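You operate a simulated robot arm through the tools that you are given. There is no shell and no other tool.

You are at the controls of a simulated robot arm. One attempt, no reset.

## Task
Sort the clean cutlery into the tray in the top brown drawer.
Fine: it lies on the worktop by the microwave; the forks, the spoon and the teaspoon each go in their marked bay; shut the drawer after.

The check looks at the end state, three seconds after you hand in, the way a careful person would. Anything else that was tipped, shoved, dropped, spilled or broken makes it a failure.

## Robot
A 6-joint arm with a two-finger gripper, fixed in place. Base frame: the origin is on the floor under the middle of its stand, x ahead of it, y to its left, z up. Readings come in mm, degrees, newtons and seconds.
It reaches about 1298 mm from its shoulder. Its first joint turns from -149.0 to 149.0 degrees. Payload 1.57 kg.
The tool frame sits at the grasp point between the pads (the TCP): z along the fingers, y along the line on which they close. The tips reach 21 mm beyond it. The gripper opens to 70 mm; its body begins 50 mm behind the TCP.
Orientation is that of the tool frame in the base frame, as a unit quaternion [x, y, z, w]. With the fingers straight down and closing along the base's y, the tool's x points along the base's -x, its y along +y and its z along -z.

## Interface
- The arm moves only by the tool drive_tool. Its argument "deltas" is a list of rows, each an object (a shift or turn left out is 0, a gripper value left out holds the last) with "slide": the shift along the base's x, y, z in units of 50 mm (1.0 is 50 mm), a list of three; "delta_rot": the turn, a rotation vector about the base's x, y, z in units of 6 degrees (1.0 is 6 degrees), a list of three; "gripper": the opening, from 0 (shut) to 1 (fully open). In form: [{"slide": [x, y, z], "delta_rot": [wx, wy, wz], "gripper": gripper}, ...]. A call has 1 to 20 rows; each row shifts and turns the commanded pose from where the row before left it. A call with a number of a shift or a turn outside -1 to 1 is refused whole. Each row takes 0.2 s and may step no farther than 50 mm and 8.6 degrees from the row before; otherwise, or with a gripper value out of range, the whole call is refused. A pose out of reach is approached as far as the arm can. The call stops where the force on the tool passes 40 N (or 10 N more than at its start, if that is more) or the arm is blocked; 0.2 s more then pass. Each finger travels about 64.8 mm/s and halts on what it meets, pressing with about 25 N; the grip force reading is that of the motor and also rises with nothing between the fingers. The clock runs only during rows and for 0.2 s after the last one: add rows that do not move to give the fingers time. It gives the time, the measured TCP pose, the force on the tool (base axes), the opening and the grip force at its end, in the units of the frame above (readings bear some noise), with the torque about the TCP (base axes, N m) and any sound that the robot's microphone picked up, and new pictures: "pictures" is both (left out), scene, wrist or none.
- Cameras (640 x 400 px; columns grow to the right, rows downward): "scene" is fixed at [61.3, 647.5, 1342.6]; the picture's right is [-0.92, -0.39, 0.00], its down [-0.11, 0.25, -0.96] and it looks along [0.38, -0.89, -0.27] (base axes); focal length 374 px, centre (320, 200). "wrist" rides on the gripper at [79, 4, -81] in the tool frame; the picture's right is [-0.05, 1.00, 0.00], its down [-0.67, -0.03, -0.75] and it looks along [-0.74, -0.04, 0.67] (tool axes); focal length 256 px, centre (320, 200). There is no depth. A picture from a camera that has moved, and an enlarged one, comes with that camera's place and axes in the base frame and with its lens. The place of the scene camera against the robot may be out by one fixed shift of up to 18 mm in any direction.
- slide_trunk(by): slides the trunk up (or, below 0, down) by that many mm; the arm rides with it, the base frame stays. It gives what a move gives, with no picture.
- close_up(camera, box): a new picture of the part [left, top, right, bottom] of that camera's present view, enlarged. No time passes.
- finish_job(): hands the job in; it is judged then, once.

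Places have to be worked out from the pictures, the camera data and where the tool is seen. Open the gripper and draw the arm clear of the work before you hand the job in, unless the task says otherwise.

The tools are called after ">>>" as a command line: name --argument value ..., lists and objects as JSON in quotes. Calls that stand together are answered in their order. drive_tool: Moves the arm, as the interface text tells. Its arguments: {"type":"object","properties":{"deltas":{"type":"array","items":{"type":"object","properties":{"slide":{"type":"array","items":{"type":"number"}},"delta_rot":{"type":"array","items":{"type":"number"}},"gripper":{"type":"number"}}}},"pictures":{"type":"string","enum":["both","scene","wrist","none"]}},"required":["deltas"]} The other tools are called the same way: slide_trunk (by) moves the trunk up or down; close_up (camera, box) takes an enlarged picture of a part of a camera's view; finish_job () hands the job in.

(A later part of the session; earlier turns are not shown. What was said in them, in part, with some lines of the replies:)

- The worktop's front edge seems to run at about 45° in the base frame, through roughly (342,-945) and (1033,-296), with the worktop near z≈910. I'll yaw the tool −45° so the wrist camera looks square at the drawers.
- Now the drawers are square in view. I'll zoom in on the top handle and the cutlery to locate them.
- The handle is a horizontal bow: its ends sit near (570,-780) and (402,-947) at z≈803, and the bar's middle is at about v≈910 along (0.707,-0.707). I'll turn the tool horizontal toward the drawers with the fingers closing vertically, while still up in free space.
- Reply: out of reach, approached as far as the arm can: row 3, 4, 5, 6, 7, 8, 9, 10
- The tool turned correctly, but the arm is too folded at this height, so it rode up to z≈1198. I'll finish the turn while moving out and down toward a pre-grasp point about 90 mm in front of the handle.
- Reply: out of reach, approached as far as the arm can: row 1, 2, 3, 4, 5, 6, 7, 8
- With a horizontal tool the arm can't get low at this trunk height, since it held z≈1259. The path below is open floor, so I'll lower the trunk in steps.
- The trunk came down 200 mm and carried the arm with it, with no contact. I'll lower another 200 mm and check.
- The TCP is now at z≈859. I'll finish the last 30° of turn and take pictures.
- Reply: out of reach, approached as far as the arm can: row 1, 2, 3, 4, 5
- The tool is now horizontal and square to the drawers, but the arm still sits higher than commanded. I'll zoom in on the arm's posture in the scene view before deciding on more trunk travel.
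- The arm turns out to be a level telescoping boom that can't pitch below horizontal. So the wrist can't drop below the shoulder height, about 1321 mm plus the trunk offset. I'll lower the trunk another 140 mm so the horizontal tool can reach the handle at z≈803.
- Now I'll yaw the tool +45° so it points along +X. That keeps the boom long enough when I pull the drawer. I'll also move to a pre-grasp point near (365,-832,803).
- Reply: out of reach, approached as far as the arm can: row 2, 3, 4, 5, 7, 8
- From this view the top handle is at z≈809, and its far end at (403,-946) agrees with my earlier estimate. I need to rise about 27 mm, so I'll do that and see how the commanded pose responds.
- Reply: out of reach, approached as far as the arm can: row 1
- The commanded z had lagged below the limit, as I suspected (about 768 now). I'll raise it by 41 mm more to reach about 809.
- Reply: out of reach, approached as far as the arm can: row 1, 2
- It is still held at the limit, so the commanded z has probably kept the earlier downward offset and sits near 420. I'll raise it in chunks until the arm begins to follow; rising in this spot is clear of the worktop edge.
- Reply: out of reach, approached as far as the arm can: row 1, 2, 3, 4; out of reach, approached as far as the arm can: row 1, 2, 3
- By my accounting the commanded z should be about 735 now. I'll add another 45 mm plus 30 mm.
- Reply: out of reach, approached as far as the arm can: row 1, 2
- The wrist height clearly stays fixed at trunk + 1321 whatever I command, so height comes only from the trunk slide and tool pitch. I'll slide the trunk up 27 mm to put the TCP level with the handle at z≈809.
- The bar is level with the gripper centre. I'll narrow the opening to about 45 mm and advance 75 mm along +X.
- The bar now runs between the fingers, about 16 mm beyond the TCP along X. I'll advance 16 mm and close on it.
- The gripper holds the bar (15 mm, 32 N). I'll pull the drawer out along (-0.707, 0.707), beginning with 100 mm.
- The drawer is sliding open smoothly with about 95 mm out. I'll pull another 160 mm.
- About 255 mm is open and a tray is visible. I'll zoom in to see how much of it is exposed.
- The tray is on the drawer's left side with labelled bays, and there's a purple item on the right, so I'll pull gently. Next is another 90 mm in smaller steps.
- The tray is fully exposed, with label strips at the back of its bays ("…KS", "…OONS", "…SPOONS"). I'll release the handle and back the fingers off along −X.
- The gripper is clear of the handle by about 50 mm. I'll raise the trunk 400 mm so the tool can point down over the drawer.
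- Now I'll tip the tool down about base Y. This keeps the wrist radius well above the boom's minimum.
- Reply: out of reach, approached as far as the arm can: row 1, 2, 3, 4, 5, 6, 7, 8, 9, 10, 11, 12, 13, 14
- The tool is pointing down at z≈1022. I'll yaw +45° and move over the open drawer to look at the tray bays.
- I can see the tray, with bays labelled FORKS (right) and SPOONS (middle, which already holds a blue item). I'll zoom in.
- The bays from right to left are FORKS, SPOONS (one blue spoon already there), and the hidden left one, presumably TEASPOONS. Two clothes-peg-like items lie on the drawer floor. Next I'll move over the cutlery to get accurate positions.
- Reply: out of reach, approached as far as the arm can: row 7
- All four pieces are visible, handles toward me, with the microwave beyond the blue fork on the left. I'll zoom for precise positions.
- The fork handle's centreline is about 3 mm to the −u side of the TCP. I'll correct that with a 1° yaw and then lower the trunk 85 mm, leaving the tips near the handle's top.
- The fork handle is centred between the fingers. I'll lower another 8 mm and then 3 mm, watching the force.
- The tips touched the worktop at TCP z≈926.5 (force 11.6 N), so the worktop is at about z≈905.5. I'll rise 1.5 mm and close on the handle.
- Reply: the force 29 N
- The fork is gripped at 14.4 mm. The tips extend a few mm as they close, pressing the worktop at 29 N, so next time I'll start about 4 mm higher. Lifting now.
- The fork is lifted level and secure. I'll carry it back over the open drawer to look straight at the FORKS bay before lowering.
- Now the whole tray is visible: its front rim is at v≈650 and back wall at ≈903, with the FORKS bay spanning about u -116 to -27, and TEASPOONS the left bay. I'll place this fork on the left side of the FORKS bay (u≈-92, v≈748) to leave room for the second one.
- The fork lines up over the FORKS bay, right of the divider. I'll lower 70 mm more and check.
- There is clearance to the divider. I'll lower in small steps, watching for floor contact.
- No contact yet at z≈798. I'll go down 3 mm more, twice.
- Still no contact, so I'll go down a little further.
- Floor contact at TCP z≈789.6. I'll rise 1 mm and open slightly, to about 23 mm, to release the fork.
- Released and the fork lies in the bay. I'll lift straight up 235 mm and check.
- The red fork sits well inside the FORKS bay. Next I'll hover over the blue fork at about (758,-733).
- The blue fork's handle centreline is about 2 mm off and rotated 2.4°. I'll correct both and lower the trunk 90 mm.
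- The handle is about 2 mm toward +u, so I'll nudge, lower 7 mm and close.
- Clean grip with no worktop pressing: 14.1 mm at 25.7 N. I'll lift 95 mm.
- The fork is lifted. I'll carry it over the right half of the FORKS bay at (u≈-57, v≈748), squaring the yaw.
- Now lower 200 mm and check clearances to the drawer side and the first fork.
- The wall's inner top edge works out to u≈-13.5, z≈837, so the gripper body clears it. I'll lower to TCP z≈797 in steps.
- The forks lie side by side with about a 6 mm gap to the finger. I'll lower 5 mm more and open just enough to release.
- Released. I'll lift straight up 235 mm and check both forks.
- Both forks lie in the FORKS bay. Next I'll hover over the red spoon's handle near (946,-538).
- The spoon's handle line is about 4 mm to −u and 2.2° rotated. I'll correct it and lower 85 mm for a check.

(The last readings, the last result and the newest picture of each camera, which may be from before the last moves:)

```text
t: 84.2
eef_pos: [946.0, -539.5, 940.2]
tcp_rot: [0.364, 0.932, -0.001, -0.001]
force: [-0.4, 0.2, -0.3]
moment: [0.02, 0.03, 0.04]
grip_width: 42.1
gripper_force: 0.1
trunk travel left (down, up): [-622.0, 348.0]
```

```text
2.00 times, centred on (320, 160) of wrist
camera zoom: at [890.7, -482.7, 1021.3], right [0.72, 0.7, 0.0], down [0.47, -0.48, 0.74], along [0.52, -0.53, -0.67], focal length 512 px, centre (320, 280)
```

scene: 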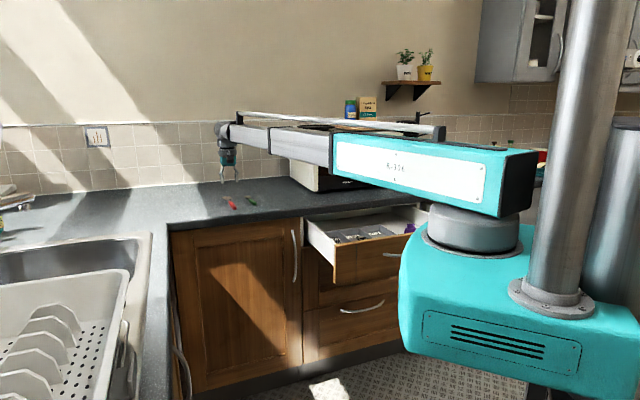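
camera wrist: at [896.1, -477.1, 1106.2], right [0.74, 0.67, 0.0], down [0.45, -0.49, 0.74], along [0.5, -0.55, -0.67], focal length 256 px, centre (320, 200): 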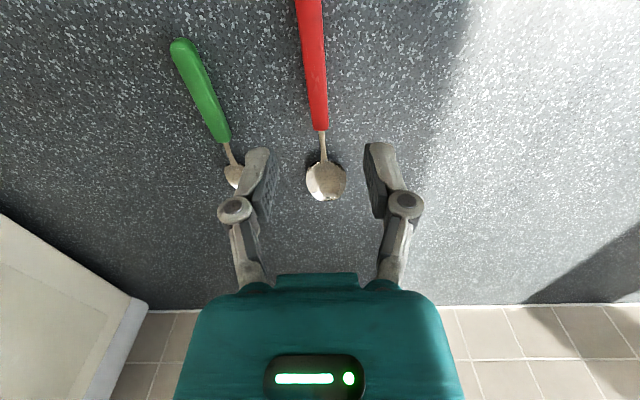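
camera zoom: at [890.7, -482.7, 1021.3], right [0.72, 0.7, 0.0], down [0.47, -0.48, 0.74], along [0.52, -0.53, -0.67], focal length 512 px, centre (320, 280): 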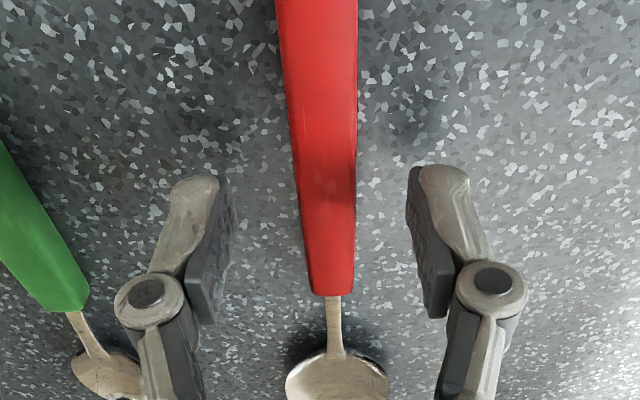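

Well centred. I'll lower 8 mm and close.

>>> slide_trunk --by -8

>>> drive_tool --deltas '[{"gripper": 0.0}, {}, {}, {}, {}]' --pictures "wrist"

>>> slide_trunk --by 95

>>> close_up --camera "wrist" --box '[0, 0, 640, 400]'

```text
t: 84.8
eef_pos: [945.1, -540.7, 933.3]
tcp_rot: [0.364, 0.931, -0.001, 0.0]
force: [-0.1, -0.4, -0.2]
moment: [-0.01, 0.01, 0.01]
grip_width: 42.0
gripper_force: 0.0
trunk travel left (down, up): [-614.0, 356.0]
```

```text
t: 86.0
eef_pos: [944.9, -540.3, 933.4]
tcp_rot: [0.364, 0.931, -0.001, -0.001]
force: [0.5, 0.0, 0.9]
moment: [-0.01, -0.01, 0.03]
grip_width: 13.9
gripper_force: 25.3
trunk travel left (down, up): [-614.0, 356.0]
camera wrist: at [890.7, -482.6, 1013.2], right [0.72, 0.7, 0.0], down [0.47, -0.48, 0.74], along [0.52, -0.53, -0.67], focal length 256 px, centre (320, 200)
```

wrist: 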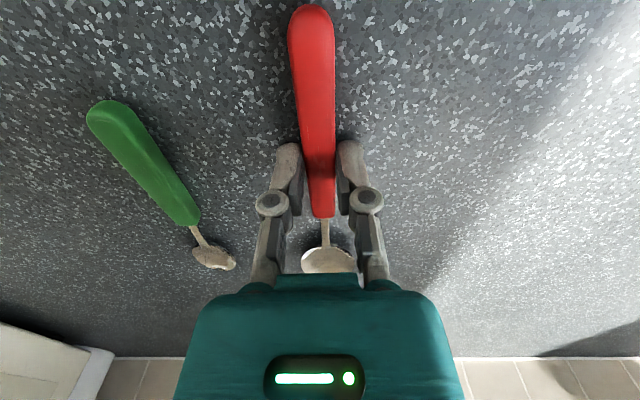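

```text
t: 87.3
eef_pos: [946.7, -540.0, 1027.3]
tcp_rot: [0.364, 0.931, -0.001, 0.0]
force: [0.1, 0.0, -0.6]
moment: [0.01, 0.0, -0.03]
grip_width: 13.9
gripper_force: 25.7
trunk travel left (down, up): [-709.0, 261.0]
```

```text
1.00 times, centred on (320, 200) of wrist (not enlarged: the box is as wide or as high as the picture)
camera zoom: at [890.9, -482.7, 1108.0], right [0.72, 0.7, 0.0], down [0.47, -0.48, 0.74], along [0.52, -0.53, -0.67], focal length 256 px, centre (320, 200)
```

zoom: 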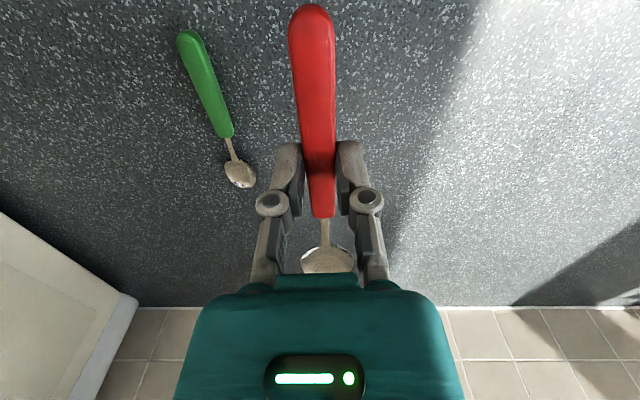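

The spoon is lifted and level. I'll carry it over the SPOONS bay, right of the existing blue spoon (u≈-149, v≈744), and square the yaw.

>>> drive_tool --deltas '[{"slide": [-0.438, -0.076, 0]}, {"slide": [-0.876, -0.152, 0]}, {"slide": [-0.876, -0.152, 0]}, {"slide": [-0.876, -0.152, 0]}, {"slide": [-0.876, -0.152, 0]}, {"slide": [-0.876, -0.152, 0]}, {"slide": [-0.876, -0.152, 0]}, {"slide": [-0.876, -0.152, 0]}, {"slide": [-0.876, -0.152, 0]}, {"slide": [-0.876, -0.152, 0], "delta_rot": [0, 0, -0.185]}, {"slide": [-0.876, -0.152, 0], "delta_rot": [0, 0, -0.185]}, {"slide": [-0.876, -0.152, 0]}, {"slide": [-0.438, -0.076, 0]}, {}]' --pictures "wrist"

```text
t: 90.3
eef_pos: [418.4, -631.0, 1028.0]
tcp_rot: [0.382, 0.924, -0.001, -0.001]
force: [0.0, 0.1, -0.9]
moment: [0.01, -0.01, 0.0]
grip_width: 14.0
gripper_force: 25.2
trunk travel left (down, up): [-709.0, 261.0]
camera wrist: at [366.1, -572.3, 1108.3], right [0.74, 0.67, 0.0], down [0.45, -0.49, 0.74], along [0.5, -0.55, -0.67], focal length 256 px, centre (320, 200)
```

wrist: 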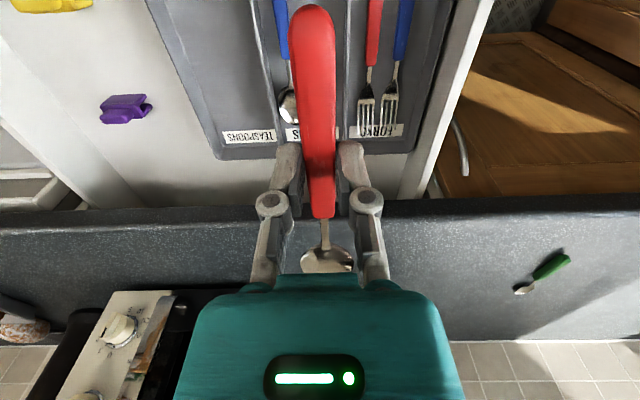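

Positioned at u≈-150. I'll lower 200 mm and check against the dividers and the blue spoon.

>>> slide_trunk --by -200

>>> close_up --camera "wrist" --box '[120, 0, 520, 280]'

>>> close_up --camera "scene" --box '[310, 180, 410, 250]'

```text
t: 92.5
eef_pos: [420.6, -631.4, 829.0]
tcp_rot: [0.382, 0.924, -0.002, -0.002]
force: [0.4, -0.8, -0.6]
moment: [0.01, 0.03, -0.05]
grip_width: 14.1
gripper_force: 24.9
trunk travel left (down, up): [-509.0, 461.0]
```

```text
1.43 times, centred on (320, 140) of wrist
camera zoom: at [366.4, -572.1, 908.3], right [0.74, 0.67, 0.0], down [0.45, -0.49, 0.74], along [0.5, -0.55, -0.67], focal length 366 px, centre (320, 286)
```

zoom: 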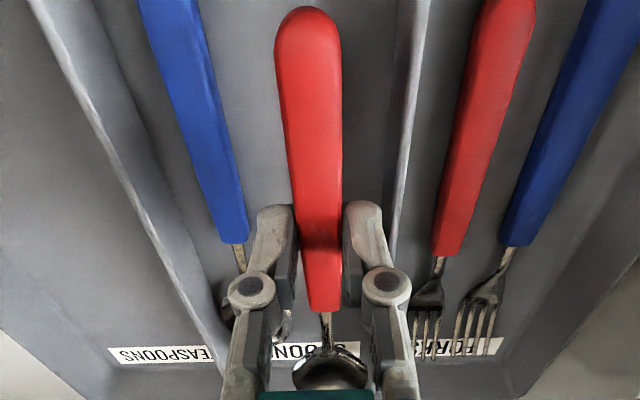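

```text
5.71 times, centred on (360, 215) of scene
camera zoom: at [61.3, 647.5, 1342.6], right [-0.92, -0.39, 0.0], down [-0.11, 0.25, -0.96], along [0.38, -0.89, -0.27], focal length 2135 px, centre (91, 114)
```

zoom: 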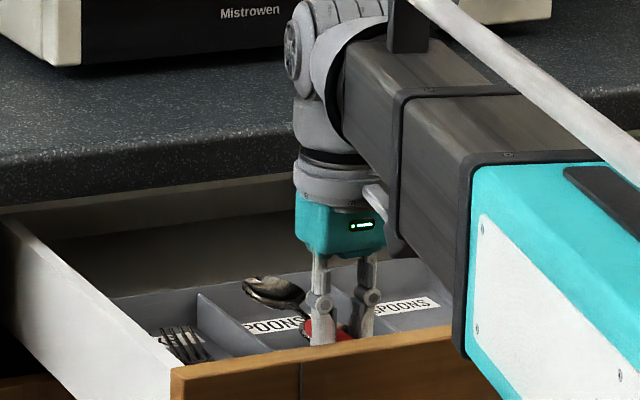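

The right divider's face is near u≈-124, so I'll shift 1.5 mm toward −u and lower in steps.

>>> drive_tool --deltas '[{"slide": [-0.021, -0.021, 0]}, {}]' --pictures "none"

>>> slide_trunk --by -25

>>> close_up --camera "wrist" --box '[120, 0, 520, 280]'

```text
t: 93.1
eef_pos: [418.7, -633.5, 827.1]
tcp_rot: [0.382, 0.924, -0.001, 0.0]
force: [-0.7, -0.1, -0.5]
moment: [0.01, 0.0, -0.02]
grip_width: 14.0
gripper_force: 25.1
trunk travel left (down, up): [-509.0, 461.0]
```

```text
t: 93.8
eef_pos: [418.6, -632.3, 803.3]
tcp_rot: [0.382, 0.924, 0.0, 0.0]
force: [1.2, -0.3, 0.0]
moment: [0.01, -0.01, 0.01]
grip_width: 14.0
gripper_force: 25.4
trunk travel left (down, up): [-484.0, 486.0]
```

```text
1.43 times, centred on (320, 140) of wrist
camera zoom: at [365.1, -573.3, 883.2], right [0.74, 0.67, 0.0], down [0.45, -0.49, 0.74], along [0.5, -0.55, -0.67], focal length 366 px, centre (320, 286)
```

zoom: 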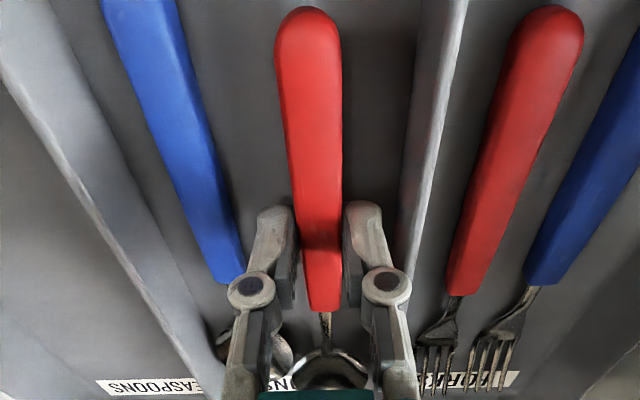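

Clear on both sides. I'll lower 5 mm, then 3 mm, watching the force.

>>> slide_trunk --by -5

>>> slide_trunk --by -3

```text
t: 94.3
eef_pos: [419.2, -632.6, 797.8]
tcp_rot: [0.382, 0.924, 0.0, -0.001]
force: [-0.7, 0.9, -0.6]
moment: [0.02, 0.03, -0.02]
grip_width: 14.1
gripper_force: 24.9
trunk travel left (down, up): [-479.0, 491.0]
```

```text
t: 94.8
eef_pos: [419.9, -631.9, 794.8]
tcp_rot: [0.382, 0.924, 0.0, -0.001]
force: [0.3, -0.7, -0.1]
moment: [0.04, -0.02, -0.05]
grip_width: 13.9
gripper_force: 25.3
trunk travel left (down, up): [-476.0, 494.0]
```

The spoon is a few mm above the bay floor. I'll open slightly to release it.

>>> drive_tool --deltas '[{"gripper": 0.28}, {}, {}]' --pictures "wrist"

```text
t: 95.6
eef_pos: [418.9, -633.0, 794.7]
tcp_rot: [0.382, 0.924, 0.0, 0.0]
force: [0.8, -0.6, -0.6]
moment: [0.01, 0.04, -0.05]
grip_width: 19.6
gripper_force: 0.0
trunk travel left (down, up): [-476.0, 494.0]
camera wrist: at [365.1, -573.3, 875.3], right [0.74, 0.67, 0.0], down [0.45, -0.49, 0.74], along [0.5, -0.55, -0.67], focal length 256 px, centre (320, 200)
```

wrist: 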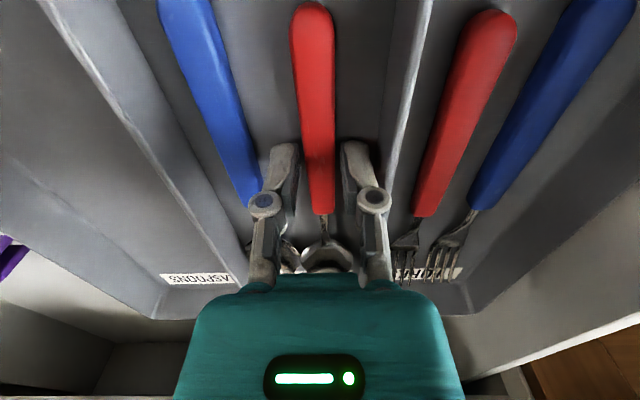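

Released. I'll lift straight up 232 mm and look.

>>> slide_trunk --by 60

>>> slide_trunk --by 172

>>> close_up --camera "wrist" --box '[0, 0, 640, 400]'

```text
t: 96.6
eef_pos: [419.0, -632.7, 854.4]
tcp_rot: [0.382, 0.924, -0.001, 0.0]
force: [-0.3, -0.2, -0.1]
moment: [-0.01, -0.02, 0.01]
grip_width: 19.3
gripper_force: 0.0
trunk travel left (down, up): [-536.0, 434.0]
```

```text
t: 98.6
eef_pos: [418.1, -633.4, 1026.9]
tcp_rot: [0.382, 0.924, -0.001, -0.001]
force: [-0.2, -0.2, -0.2]
moment: [0.02, 0.03, -0.01]
grip_width: 19.5
gripper_force: 0.0
trunk travel left (down, up): [-708.0, 262.0]
```

```text
1.00 times, centred on (320, 200) of wrist (not enlarged: the box is as wide or as high as the picture)
camera zoom: at [365.2, -573.4, 1107.2], right [0.74, 0.67, 0.0], down [0.45, -0.49, 0.74], along [0.5, -0.55, -0.67], focal length 256 px, centre (320, 200)
```

zoom: 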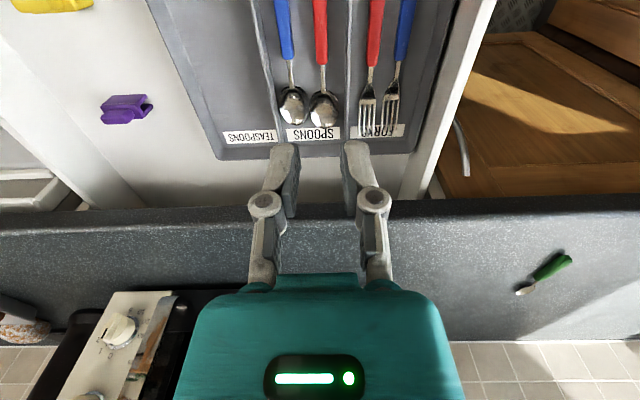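

The red spoon is in the SPOONS bay beside the blue one. Now the teaspoon: I'll hover near (901,-612).

>>> drive_tool --deltas '[{"slide": [0.439, 0.019, 0], "gripper": 0.6}, {"slide": [0.878, 0.038, 0]}, {"slide": [0.878, 0.038, 0]}, {"slide": [0.878, 0.038, 0]}, {"slide": [0.878, 0.038, 0]}, {"slide": [0.878, 0.038, 0]}, {"slide": [0.878, 0.038, 0]}, {"slide": [0.878, 0.038, 0]}, {"slide": [0.878, 0.038, 0]}, {"slide": [0.878, 0.038, 0]}, {"slide": [0.878, 0.038, 0]}, {"slide": [0.439, 0.019, 0]}, {}]' --pictures "wrist"

>>> close_up --camera "wrist" --box '[200, 0, 440, 150]'

```text
t: 101.4
eef_pos: [901.5, -611.9, 1025.7]
tcp_rot: [0.382, 0.924, 0.0, 0.0]
force: [0.0, 0.4, 0.9]
moment: [-0.01, 0.01, -0.02]
grip_width: 42.0
gripper_force: 0.0
trunk travel left (down, up): [-708.0, 262.0]
camera wrist: at [847.7, -552.4, 1107.2], right [0.74, 0.67, 0.0], down [0.45, -0.49, 0.74], along [0.5, -0.55, -0.67], focal length 256 px, centre (320, 200)
```

wrist: 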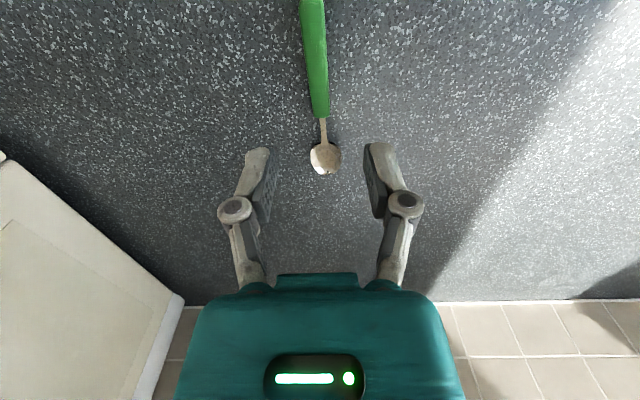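

```text
2.67 times, centred on (320, 75) of wrist
camera zoom: at [847.7, -552.4, 1107.2], right [0.74, 0.67, 0.0], down [0.45, -0.49, 0.74], along [0.5, -0.55, -0.67], focal length 683 px, centre (320, 533)
```

zoom: 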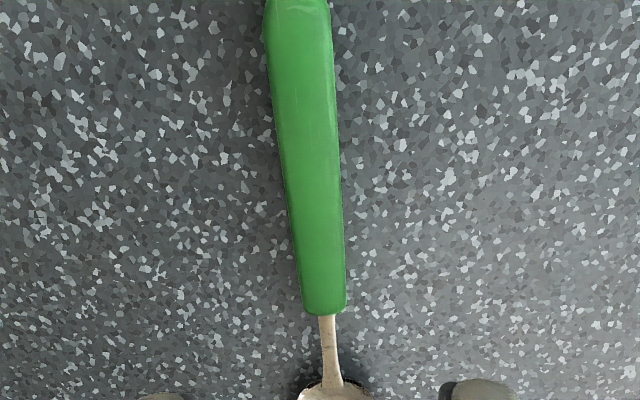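

The teaspoon handle is nearly centred. A 2 mm shift and 2.3° yaw, then I'll lower 85 mm.

>>> drive_tool --deltas '[{"slide": [-0.022, -0.038, 0], "delta_rot": [0, 0, 0.38]}, {}]' --pictures "none"

>>> slide_trunk --by -85

>>> close_up --camera "wrist" --box '[160, 60, 480, 260]'

```text
t: 102.0
eef_pos: [900.5, -614.4, 1026.3]
tcp_rot: [0.363, 0.932, -0.001, -0.001]
force: [0.2, 0.7, -0.4]
moment: [0.0, 0.0, -0.02]
grip_width: 42.0
gripper_force: 0.0
trunk travel left (down, up): [-708.0, 262.0]
```

```text
t: 103.2
eef_pos: [900.6, -614.4, 941.3]
tcp_rot: [0.363, 0.932, -0.001, 0.0]
force: [0.4, 0.3, -0.4]
moment: [0.01, 0.0, 0.02]
grip_width: 42.0
gripper_force: 0.0
trunk travel left (down, up): [-623.0, 347.0]
```

```text
2.00 times, centred on (320, 160) of wrist
camera zoom: at [845.0, -557.0, 1022.3], right [0.72, 0.7, 0.0], down [0.47, -0.48, 0.74], along [0.52, -0.53, -0.67], focal length 512 px, centre (320, 280)
```

zoom: 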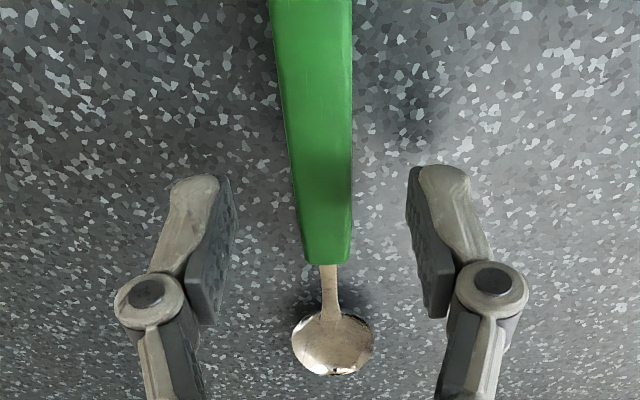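

Well centred. I'll lower 8 mm, close and lift.

>>> slide_trunk --by -8

>>> drive_tool --deltas '[{"gripper": 0.0}, {}, {}, {}, {}]' --pictures "none"

>>> slide_trunk --by 94

>>> close_up --camera "wrist" --box '[0, 0, 640, 400]'

```text
t: 103.7
eef_pos: [900.7, -614.1, 933.3]
tcp_rot: [0.364, 0.931, -0.001, -0.001]
force: [-0.4, 0.9, 0.3]
moment: [0.04, 0.01, 0.01]
grip_width: 42.1
gripper_force: 0.0
trunk travel left (down, up): [-615.0, 355.0]
```

```text
t: 104.9
eef_pos: [901.8, -614.0, 934.9]
tcp_rot: [0.364, 0.932, -0.001, 0.0]
force: [0.2, 0.9, 0.7]
moment: [-0.02, -0.03, -0.01]
grip_width: 13.9
gripper_force: 25.4
trunk travel left (down, up): [-615.0, 355.0]
```

```text
t: 106.2
eef_pos: [900.7, -614.1, 1027.5]
tcp_rot: [0.362, 0.932, -0.001, -0.001]
force: [0.1, 0.0, -0.6]
moment: [0.02, 0.02, 0.03]
grip_width: 14.1
gripper_force: 25.5
trunk travel left (down, up): [-709.0, 261.0]
```

```text
1.00 times, centred on (320, 200) of wrist (not enlarged: the box is as wide or as high as the picture)
camera zoom: at [845.2, -557.0, 1108.0], right [0.72, 0.7, 0.0], down [0.47, -0.48, 0.74], along [0.52, -0.53, -0.67], focal length 256 px, centre (320, 200)
```

zoom: 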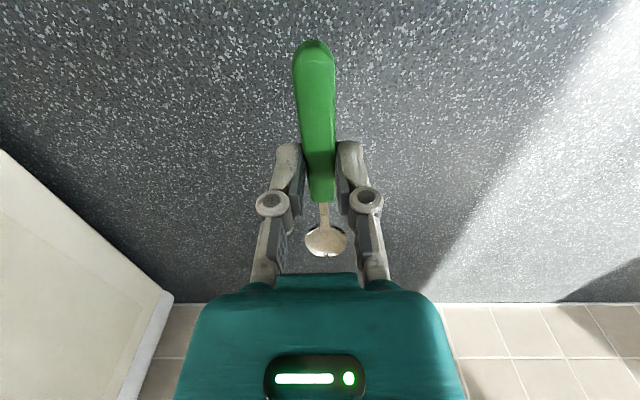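

The teaspoon is lifted. I'll carry it over the TEASPOONS bay (u≈-267, v≈760), squaring the yaw.

>>> drive_tool --deltas '[{"slide": [-0.425, -0.086, 0]}, {"slide": [-0.849, -0.172, 0]}, {"slide": [-0.849, -0.172, 0]}, {"slide": [-0.849, -0.172, 0]}, {"slide": [-0.849, -0.172, 0]}, {"slide": [-0.849, -0.172, 0]}, {"slide": [-0.849, -0.172, 0]}, {"slide": [-0.849, -0.172, 0]}, {"slide": [-0.849, -0.172, 0]}, {"slide": [-0.849, -0.172, 0]}, {"slide": [-0.849, -0.172, 0], "delta_rot": [0, 0, -0.19]}, {"slide": [-0.849, -0.172, 0], "delta_rot": [0, 0, -0.19]}, {"slide": [-0.849, -0.172, 0]}, {"slide": [-0.425, -0.086, 0]}, {}]' --pictures "wrist"

```text
t: 109.4
eef_pos: [349.9, -724.2, 1027.4]
tcp_rot: [0.382, 0.924, -0.001, 0.0]
force: [-0.1, 0.3, -0.1]
moment: [-0.01, -0.01, 0.01]
grip_width: 13.9
gripper_force: 25.1
trunk travel left (down, up): [-709.0, 261.0]
camera wrist: at [296.9, -665.6, 1108.3], right [0.74, 0.67, 0.0], down [0.45, -0.49, 0.74], along [0.5, -0.55, -0.67], focal length 256 px, centre (320, 200)
```

wrist: 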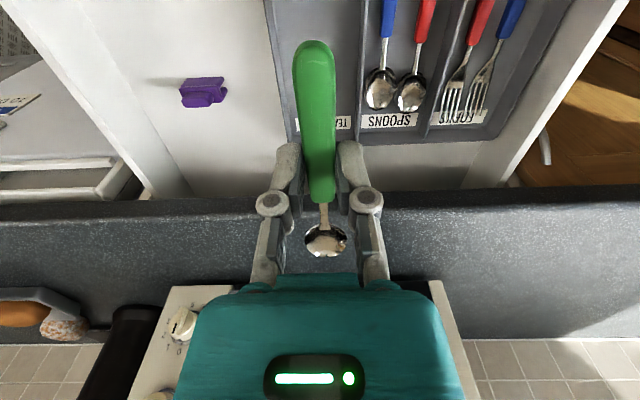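

Over the TEASPOONS bay. I'll lower 200 mm and check.

>>> slide_trunk --by -200

>>> close_up --camera "wrist" --box '[0, 0, 640, 400]'

>>> close_up --camera "scene" --box '[310, 180, 440, 260]'

```text
t: 111.6
eef_pos: [351.2, -724.5, 827.7]
tcp_rot: [0.383, 0.924, -0.001, -0.001]
force: [0.2, -0.8, 0.0]
moment: [-0.01, 0.01, 0.0]
grip_width: 14.4
gripper_force: 25.4
trunk travel left (down, up): [-509.0, 461.0]
```

```text
1.00 times, centred on (320, 200) of wrist (not enlarged: the box is as wide or as high as the picture)
camera zoom: at [297.1, -665.5, 908.3], right [0.74, 0.67, 0.0], down [0.45, -0.49, 0.74], along [0.5, -0.55, -0.67], focal length 256 px, centre (320, 200)
```

zoom: 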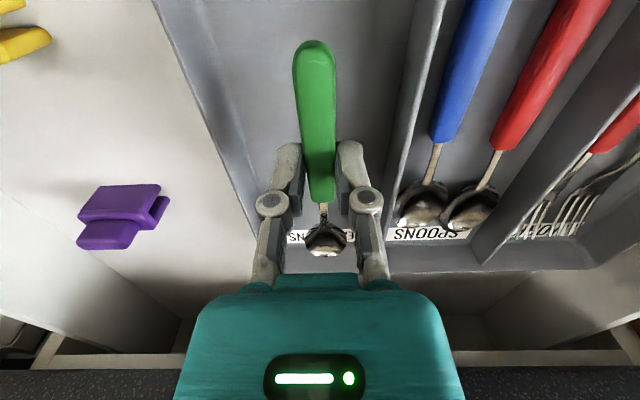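

```text
4.92 times, centred on (375, 220) of scene
camera zoom: at [61.3, 647.5, 1342.6], right [-0.92, -0.39, 0.0], down [-0.11, 0.25, -0.96], along [0.38, -0.89, -0.27], focal length 1839 px, centre (49, 102)
```

zoom: 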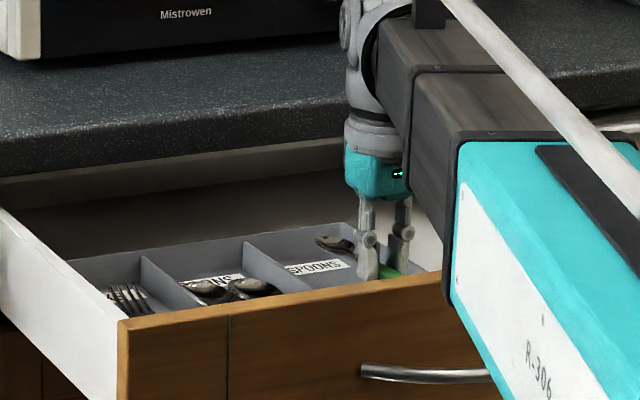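

Clear. I'll lower another 27 mm, then 5 mm, and release.

>>> slide_trunk --by -27

>>> slide_trunk --by -6

>>> drive_tool --deltas '[{"gripper": 0.36}, {}, {}]' --pictures "wrist"

```text
t: 112.3
eef_pos: [349.7, -723.7, 799.9]
tcp_rot: [0.382, 0.924, -0.001, 0.0]
force: [0.0, 0.9, -0.8]
moment: [0.01, 0.01, 0.0]
grip_width: 14.1
gripper_force: 24.7
trunk travel left (down, up): [-482.0, 488.0]
```

```text
t: 112.9
eef_pos: [350.3, -725.0, 796.1]
tcp_rot: [0.382, 0.924, 0.0, -0.001]
force: [-0.5, 0.8, -0.8]
moment: [-0.03, 0.04, 0.01]
grip_width: 13.6
gripper_force: 25.2
trunk travel left (down, up): [-476.0, 494.0]
```

```text
t: 113.7
eef_pos: [350.5, -725.1, 793.5]
tcp_rot: [0.382, 0.924, 0.0, 0.0]
force: [-0.4, 0.6, -0.3]
moment: [0.04, -0.02, -0.04]
grip_width: 25.0
gripper_force: 0.1
trunk travel left (down, up): [-476.0, 494.0]
camera wrist: at [297.1, -665.5, 875.3], right [0.74, 0.67, 0.0], down [0.45, -0.49, 0.74], along [0.5, -0.55, -0.67], focal length 256 px, centre (320, 200)
```

wrist: 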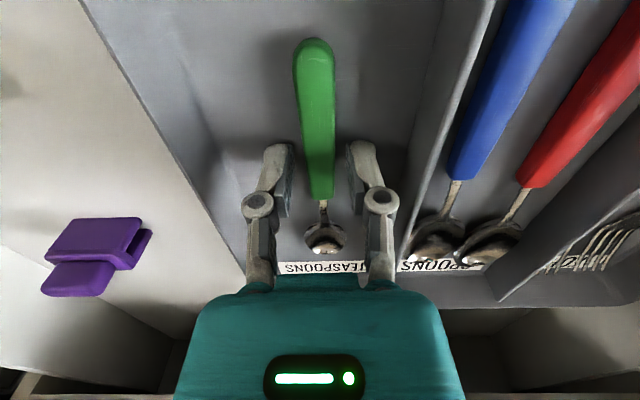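

The teaspoon is released. I'll lift 232 mm and verify all the bays.

>>> slide_trunk --by 60

>>> slide_trunk --by 172

>>> close_up --camera "wrist" --box '[0, 0, 640, 400]'

>>> close_up --camera "scene" --box '[200, 170, 480, 300]'

```text
t: 114.7
eef_pos: [348.9, -723.6, 855.3]
tcp_rot: [0.382, 0.924, -0.001, 0.0]
force: [0.6, 0.5, -0.1]
moment: [-0.04, -0.02, 0.02]
grip_width: 25.1
gripper_force: 0.1
trunk travel left (down, up): [-536.0, 434.0]
```

```text
t: 116.6
eef_pos: [351.0, -724.2, 1026.3]
tcp_rot: [0.382, 0.924, 0.0, -0.001]
force: [0.1, -0.1, 0.0]
moment: [-0.02, 0.03, -0.01]
grip_width: 25.4
gripper_force: 0.0
trunk travel left (down, up): [-708.0, 262.0]
```

```text
1.00 times, centred on (320, 200) of wrist (not enlarged: the box is as wide or as high as the picture)
camera zoom: at [297.1, -665.5, 1107.2], right [0.74, 0.67, 0.0], down [0.45, -0.49, 0.74], along [0.5, -0.55, -0.67], focal length 256 px, centre (320, 200)
```

zoom: 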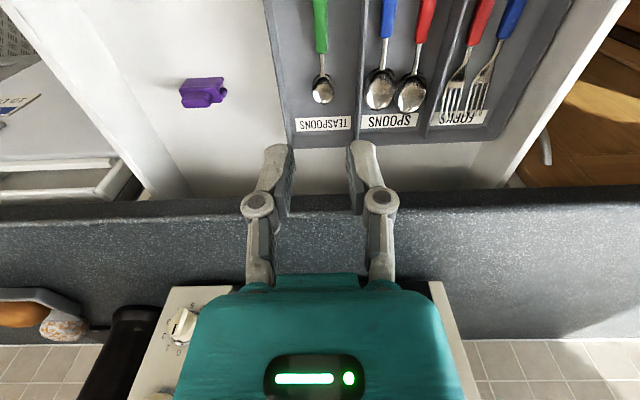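

```text
2.29 times, centred on (340, 235) of scene
camera zoom: at [61.3, 647.5, 1342.6], right [-0.92, -0.39, 0.0], down [-0.11, 0.25, -0.96], along [0.38, -0.89, -0.27], focal length 854 px, centre (274, 120)
```

zoom: 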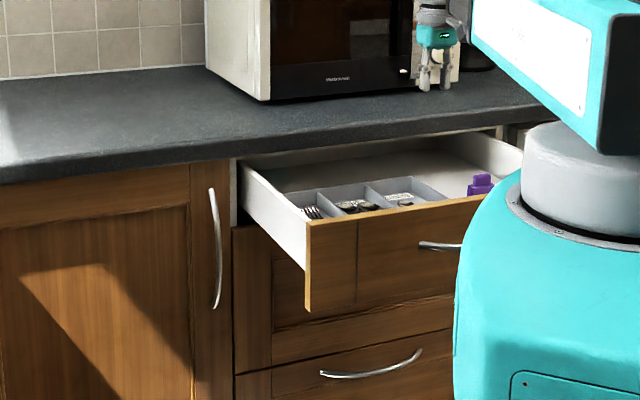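

All four pieces are in their marked bays: FORKS has both forks, SPOONS the red spoon beside the original blue one, and TEASPOONS the green teaspoon. To shut the drawer I'll retrace my path to the handle, starting with a yaw and move back to (117,-590).

>>> drive_tool --deltas '[{"slide": [-0.581, 0.335, 0], "delta_rot": [0, 0, -0.9375], "gripper": 0.65}, {"slide": [-0.581, 0.335, 0], "delta_rot": [0, 0, -0.9375]}, {"slide": [-0.581, 0.335, 0], "delta_rot": [0, 0, -0.9375]}, {"slide": [-0.581, 0.335, 0], "delta_rot": [0, 0, -0.9375]}, {"slide": [-0.581, 0.335, 0], "delta_rot": [0, 0, -0.9375]}, {"slide": [-0.581, 0.335, 0], "delta_rot": [0, 0, -0.9375]}, {"slide": [-0.581, 0.335, 0], "delta_rot": [0, 0, -0.9375]}, {"slide": [-0.581, 0.335, 0], "delta_rot": [0, 0, -0.9375]}, {}]' --pictures "wrist"

```text
t: 118.6
eef_pos: [117.6, -591.5, 1027.4]
tcp_rot: [0.706, 0.708, 0.0, -0.001]
force: [-0.5, -0.1, 0.4]
moment: [-0.01, 0.0, -0.02]
grip_width: 45.7
gripper_force: 0.1
trunk travel left (down, up): [-708.0, 262.0]
camera wrist: at [122.1, -512.3, 1107.3], right [1.0, -0.05, 0.0], down [-0.03, -0.67, 0.74], along [-0.04, -0.74, -0.67], focal length 256 px, centre (320, 200)
```

wrist: 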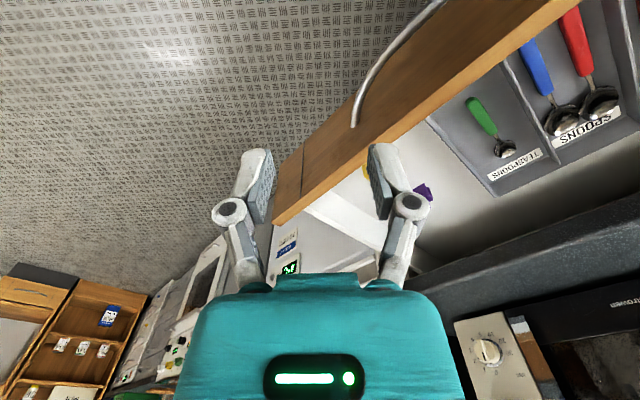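

At the retreat spot. I'll tip the tool back up to horizontal along +X.

>>> drive_tool --deltas '[{"delta_rot": [0, -1, 0]}, {"delta_rot": [0, -1, 0]}, {"delta_rot": [0, -1, 0]}, {"delta_rot": [0, -1, 0]}, {"delta_rot": [0, -1, 0]}, {"delta_rot": [0, -1, 0]}, {"delta_rot": [0, -1, 0]}, {"delta_rot": [0, -1, 0]}, {"delta_rot": [0, -1, 0]}, {"delta_rot": [0, -1, 0]}, {"delta_rot": [0, -1, 0]}, {"delta_rot": [0, -1, 0]}, {"delta_rot": [0, -1, 0]}, {"delta_rot": [0, -1, 0]}, {"delta_rot": [0, -1, 0]}, {}]' --pictures "scene"

```text
t: 122.0
eef_pos: [118.2, -590.4, 1213.6]
tcp_rot: [0.5, 0.501, 0.499, 0.5]
force: [-0.1, -0.2, 0.3]
moment: [-0.03, 0.02, 0.0]
grip_width: 45.6
gripper_force: 0.1
out of reach, approached as far as the arm can: row 2, 3, 4, 5, 6, 7, 8, 9, 10, 11, 12, 13, 14, 15
trunk travel left (down, up): [-708.0, 262.0]
```

scene: 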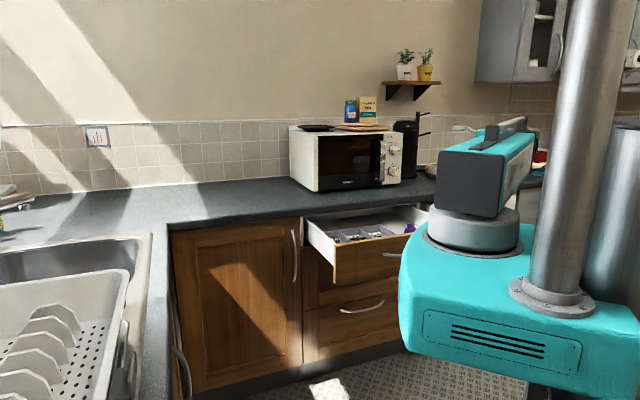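

The tool is horizontal at z≈1214. Lowering the trunk 404 mm returns it to handle height at the same clear spot as before.

>>> slide_trunk --by -300

>>> slide_trunk --by -104

>>> close_up --camera "wrist" --box '[0, 0, 640, 400]'

```text
t: 125.0
eef_pos: [118.7, -589.5, 912.4]
tcp_rot: [0.501, 0.502, 0.498, 0.5]
force: [-0.3, -0.1, 0.6]
moment: [-0.03, 0.02, 0.01]
grip_width: 45.5
gripper_force: 0.0
trunk travel left (down, up): [-408.0, 562.0]
```

```text
t: 126.4
eef_pos: [118.1, -590.6, 807.8]
tcp_rot: [0.501, 0.502, 0.499, 0.499]
force: [0.1, 0.1, 0.2]
moment: [0.03, -0.03, 0.03]
grip_width: 45.3
gripper_force: 0.0
trunk travel left (down, up): [-304.0, 666.0]
```

```text
1.00 times, centred on (320, 200) of wrist (not enlarged: the box is as wide or as high as the picture)
camera zoom: at [36.8, -511.0, 811.9], right [0.0, -0.05, 1.0], down [-0.74, -0.67, -0.03], along [0.67, -0.74, -0.04], focal length 256 px, centre (320, 200)
```

zoom: 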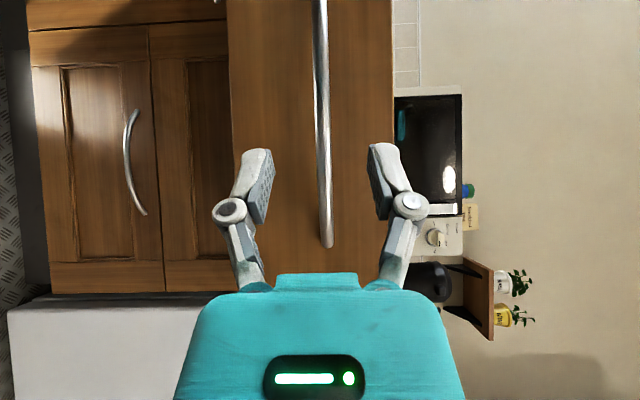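

The view matches the one from when I released the handle. I'll raise 2 mm since the bar sat slightly above centre, then advance 92 mm and close on the bar.

>>> slide_trunk --by 2

>>> drive_tool --deltas '[{"slide": [0.4, 0, 0]}, {"slide": [0.5, 0, 0]}, {"slide": [0.5, 0, 0]}, {"slide": [0.42, 0, 0]}, {}]' --pictures "wrist"

```text
t: 126.9
eef_pos: [118.5, -591.0, 810.3]
tcp_rot: [0.5, 0.501, 0.499, 0.5]
force: [0.0, -0.8, -0.3]
moment: [0.02, -0.03, -0.02]
grip_width: 45.6
gripper_force: 0.0
trunk travel left (down, up): [-306.0, 664.0]
```

```text
t: 128.1
eef_pos: [209.4, -590.6, 810.6]
tcp_rot: [0.5, 0.501, 0.499, 0.499]
force: [0.4, -0.1, -0.3]
moment: [0.0, 0.0, -0.01]
grip_width: 45.3
gripper_force: 0.0
trunk travel left (down, up): [-306.0, 664.0]
camera wrist: at [128.4, -510.6, 814.0], right [0.0, -0.05, 1.0], down [-0.74, -0.67, -0.03], along [0.67, -0.74, -0.04], focal length 256 px, centre (320, 200)
```

wrist: 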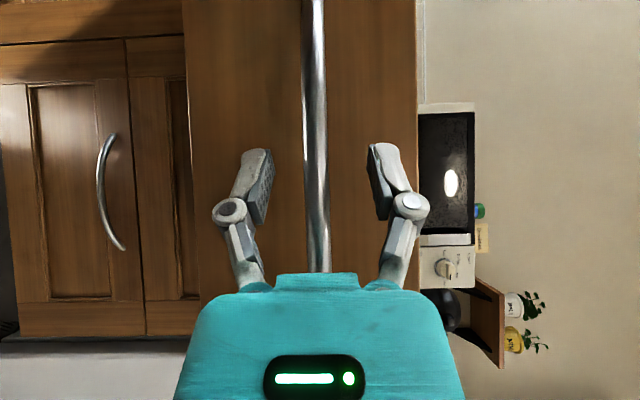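

The bar now shows about 2 mm below centre, so the earlier height was right. I'll drop back 2 mm and close.

>>> slide_trunk --by -2

>>> drive_tool --deltas '[{"gripper": 0.0}, {}, {}, {}, {}]' --pictures "none"

```text
t: 128.6
eef_pos: [209.7, -591.1, 808.1]
tcp_rot: [0.5, 0.502, 0.498, 0.5]
force: [0.1, -0.2, 1.3]
moment: [-0.02, -0.02, -0.03]
grip_width: 45.6
gripper_force: 0.1
trunk travel left (down, up): [-304.0, 666.0]
```

```text
t: 129.8
eef_pos: [210.2, -590.0, 809.0]
tcp_rot: [0.5, 0.501, 0.499, 0.5]
force: [-0.7, -2.2, 9.6]
moment: [0.11, -0.19, -0.08]
grip_width: 15.4
gripper_force: 32.1
trunk travel left (down, up): [-304.0, 666.0]
```

The bar is gripped again. I'll push the drawer in along (0.707,-0.707) at a gentle pace.

>>> drive_tool --deltas '[{"slide": [0.1, -0.1, 0]}, {"slide": [0.15, -0.15, 0]}, {"slide": [0.2, -0.2, 0]}, {"slide": [0.2, -0.2, 0]}, {"slide": [0.2, -0.2, 0]}, {"slide": [0.2, -0.2, 0]}, {"slide": [0.2, -0.2, 0]}, {"slide": [0.2, -0.2, 0]}, {"slide": [0.2, -0.2, 0]}, {"slide": [0.2, -0.2, 0]}, {"slide": [0.2, -0.2, 0]}, {"slide": [0.2, -0.2, 0]}, {"slide": [0.2, -0.2, 0]}, {"slide": [0.2, -0.2, 0]}, {"slide": [0.2, -0.2, 0]}, {"slide": [0.2, -0.2, 0]}, {"slide": [0.2, -0.2, 0]}, {"slide": [0.15, -0.15, 0]}, {"slide": [0.1, -0.1, 0]}, {}]' --pictures "both"

```text
t: 134.0
eef_pos: [384.2, -764.9, 807.8]
tcp_rot: [0.5, 0.501, 0.498, 0.5]
force: [-2.0, -2.8, 9.9]
moment: [0.11, -0.19, 0.49]
grip_width: 15.3
gripper_force: 31.8
trunk travel left (down, up): [-304.0, 666.0]
camera wrist: at [303.3, -685.5, 812.5], right [0.0, -0.05, 1.0], down [-0.75, -0.67, -0.03], along [0.67, -0.74, -0.04], focal length 256 px, centre (320, 200)
```

scene: 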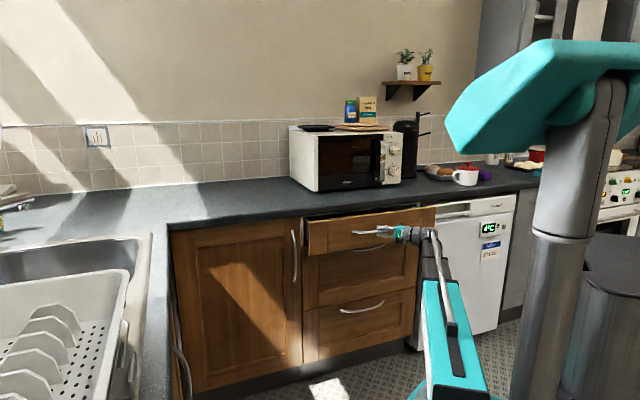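
wrist: 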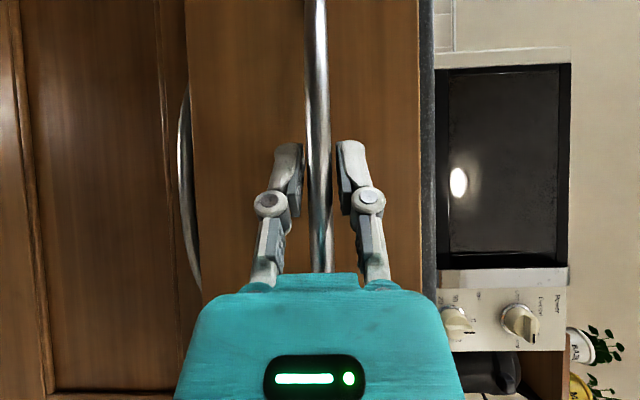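

About 98 mm remains. I'll push on, easing off towards the end.

>>> drive_tool --deltas '[{"slide": [0.12, -0.12, 0]}, {"slide": [0.2, -0.2, 0]}, {"slide": [0.2, -0.2, 0]}, {"slide": [0.2, -0.2, 0]}, {"slide": [0.2, -0.2, 0]}, {"slide": [0.16, -0.16, 0]}, {"slide": [0.1, -0.1, 0]}, {"slide": [0.08, -0.08, 0]}, {"slide": [0.06, -0.06, 0]}, {"slide": [0.04, -0.04, 0]}, {}]' --pictures "both"

```text
t: 136.4
eef_pos: [451.3, -833.5, 808.6]
tcp_rot: [0.5, 0.501, 0.499, 0.5]
force: [3.1, -2.4, 8.8]
moment: [0.11, -0.19, 0.76]
grip_width: 15.3
gripper_force: 32.3
trunk travel left (down, up): [-304.0, 666.0]
camera wrist: at [370.5, -752.8, 812.5], right [0.0, -0.05, 1.0], down [-0.75, -0.67, -0.03], along [0.67, -0.74, -0.04], focal length 256 px, centre (320, 200)
```

scene: 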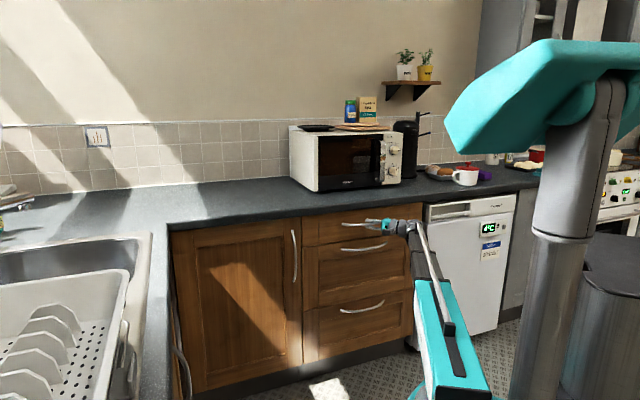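
wrist: 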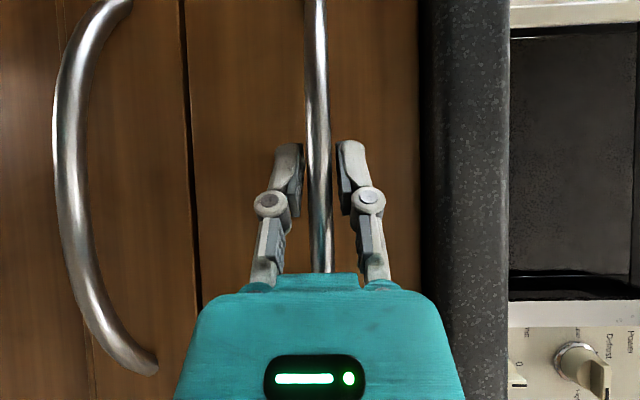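

Nearly flush, with TCP v≈908.5 against 910 when it was closed. I'll push the last few millimetres until the stop is felt.

>>> drive_tool --deltas '[{"slide": [0.03, -0.03, 0]}, {"slide": [0.03, -0.03, 0]}, {}]' --pictures "none"

>>> drive_tool --deltas '[{"slide": [0.03, -0.03, 0]}, {"slide": [0.03, -0.03, 0]}, {}]' --pictures "scene"

>>> close_up --camera "scene" --box '[290, 190, 420, 271]'

```text
t: 137.2
eef_pos: [454.5, -834.4, 809.7]
tcp_rot: [0.499, 0.503, 0.499, 0.499]
force: [-16.7, 13.3, -1.0]
moment: [-0.03, -0.01, 0.37]
grip_width: 15.3
gripper_force: 32.2
trunk travel left (down, up): [-304.0, 666.0]
```

```text
t: 138.0
eef_pos: [457.3, -837.3, 809.1]
tcp_rot: [0.499, 0.503, 0.498, 0.5]
force: [-14.5, 15.8, -5.7]
moment: [-0.05, 0.04, 0.21]
grip_width: 14.5
gripper_force: 32.0
trunk travel left (down, up): [-304.0, 666.0]
```

scene: 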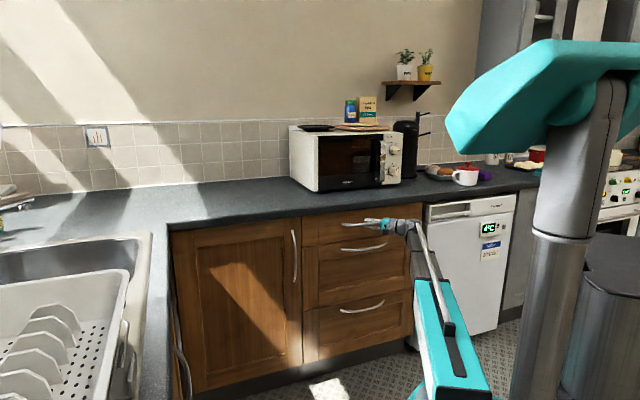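

```text
4.92 times, centred on (355, 230) of scene
camera zoom: at [61.3, 647.5, 1342.6], right [-0.92, -0.39, 0.0], down [-0.11, 0.25, -0.96], along [0.38, -0.89, -0.27], focal length 1839 px, centre (148, 50)
```

zoom: 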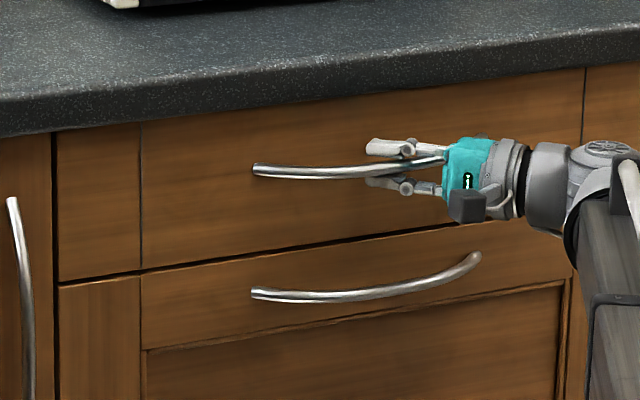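

The stop is felt at about 21 N and the handle end is back at its original picture position, so the drawer is shut. I'll release and back off along −X.

>>> drive_tool --deltas '[{"gripper": 0.65}, {}, {}, {}, {"slide": [-0.3, 0, 0]}, {"slide": [-0.6, 0, 0]}, {"slide": [-0.7, 0, 0]}, {"slide": [-0.7, 0, 0]}, {}]' --pictures "both"

>>> close_up --camera "scene" --box '[290, 190, 420, 271]'

```text
t: 140.0
eef_pos: [344.3, -839.1, 809.4]
tcp_rot: [0.501, 0.502, 0.499, 0.499]
force: [-0.3, 0.1, 0.5]
moment: [0.0, 0.03, 0.0]
grip_width: 45.3
gripper_force: 0.2
trunk travel left (down, up): [-304.0, 666.0]
camera wrist: at [262.1, -759.0, 811.9], right [0.0, -0.05, 1.0], down [-0.74, -0.67, -0.03], along [0.67, -0.74, -0.04], focal length 256 px, centre (320, 200)
```

scene: 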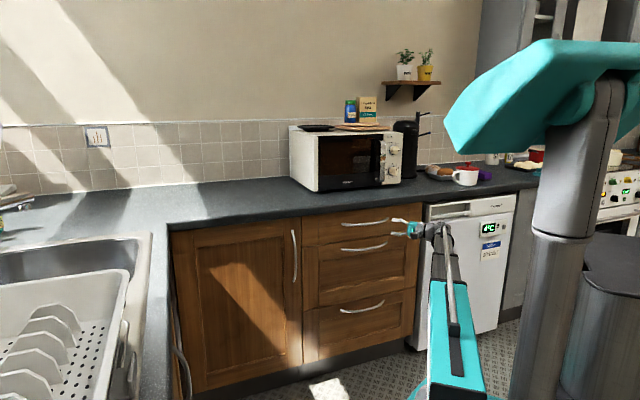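
wrist: 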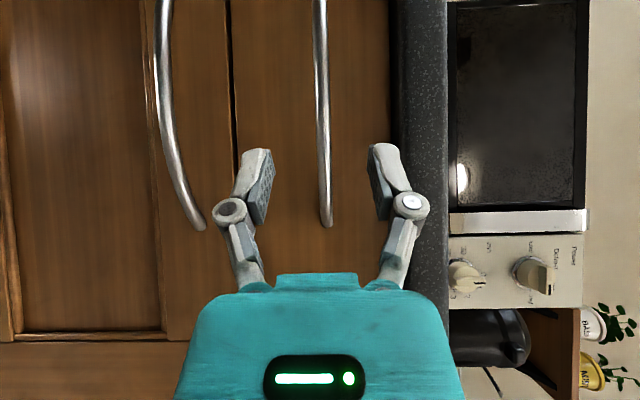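

```text
4.92 times, centred on (355, 230) of scene
camera zoom: at [61.3, 647.5, 1342.6], right [-0.92, -0.39, 0.0], down [-0.11, 0.25, -0.96], along [0.38, -0.89, -0.27], focal length 1839 px, centre (148, 50)
```

zoom: 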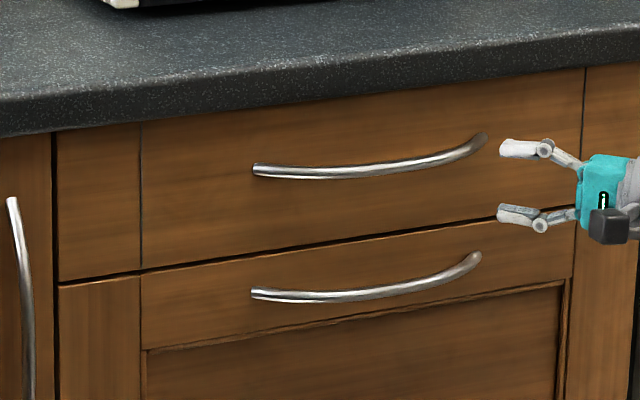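

The drawer is flush and the handle is exactly where it was at the start. I'll open the gripper fully and draw the arm back clear of the cabinets.

>>> drive_tool --deltas '[{"slide": [-0.4, 0.4, 0], "gripper": 1.0}, {"slide": [-0.6, 0.6, 0]}, {"slide": [-0.6, 0.6, 0]}, {"slide": [-0.6, 0.6, 0]}, {"slide": [-0.4, 0.4, 0]}, {}, {}]' --pictures "both"

>>> close_up --camera "scene" --box '[160, 90, 440, 270]'

```text
t: 141.6
eef_pos: [212.3, -708.0, 808.3]
tcp_rot: [0.5, 0.501, 0.499, 0.5]
force: [-0.7, -0.6, 0.1]
moment: [0.0, -0.01, -0.01]
grip_width: 69.9
gripper_force: 0.1
trunk travel left (down, up): [-304.0, 666.0]
camera wrist: at [130.8, -628.3, 812.1], right [0.0, -0.05, 1.0], down [-0.74, -0.67, -0.03], along [0.67, -0.74, -0.04], focal length 256 px, centre (320, 200)
```

scene: 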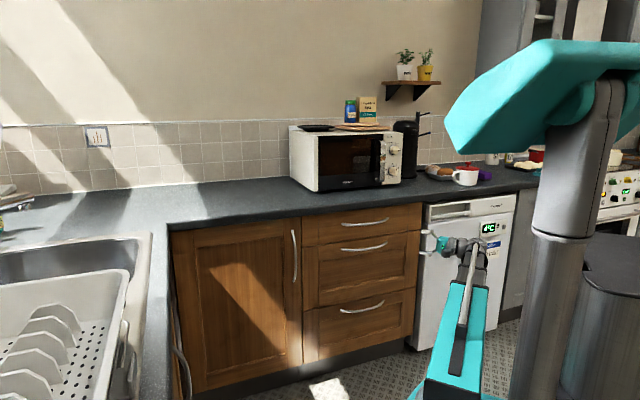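
wrist: 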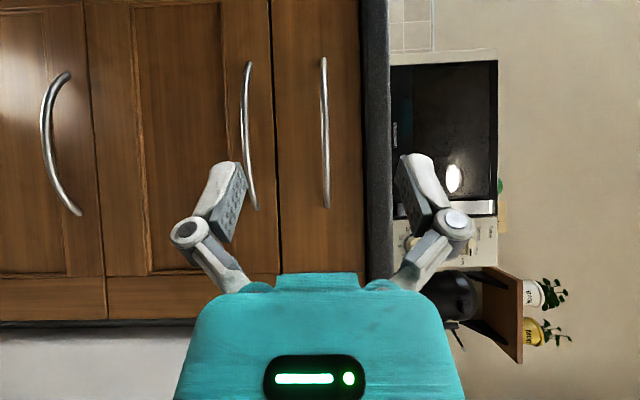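

```text
2.22 times, centred on (300, 180) of scene
camera zoom: at [61.3, 647.5, 1342.6], right [-0.92, -0.39, 0.0], down [-0.11, 0.25, -0.96], along [0.38, -0.89, -0.27], focal length 830 px, centre (364, 244)
```

zoom: 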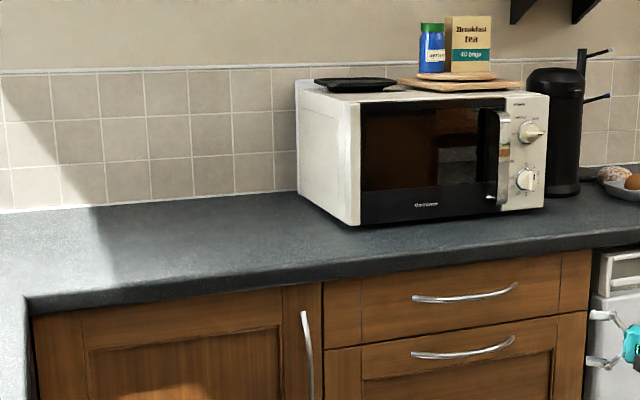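

The worktop is clear, the drawer is shut flush, the gripper is open and the arm is well back. Nothing else has moved, so I'm handing in.

>>> finish_job

```text
The job is handed in.
```

All four pieces are sorted into the tray in the top brown drawer, the drawer is shut, and the job is handed in.

| Bay | Contents now |
|---|---|
| FORKS | red fork, blue fork |
| SPOONS | red spoon, next to a blue spoon that was already there |
| TEASPOONS | green teaspoon |

I checked the bays from above after placing each piece, and all four lay fully inside their own bay. I couldn't look inside again once the drawer was closed. I pushed the drawer in slowly until I felt the stop, and the handle is back in its original place in the picture.

Nothing else was tipped, dropped or moved that I could see. On the first pick, the fingertips pressed the worktop at about 29 N as they closed on the red fork; no mark showed. The gripper is open and the arm is clear of the cabinets.
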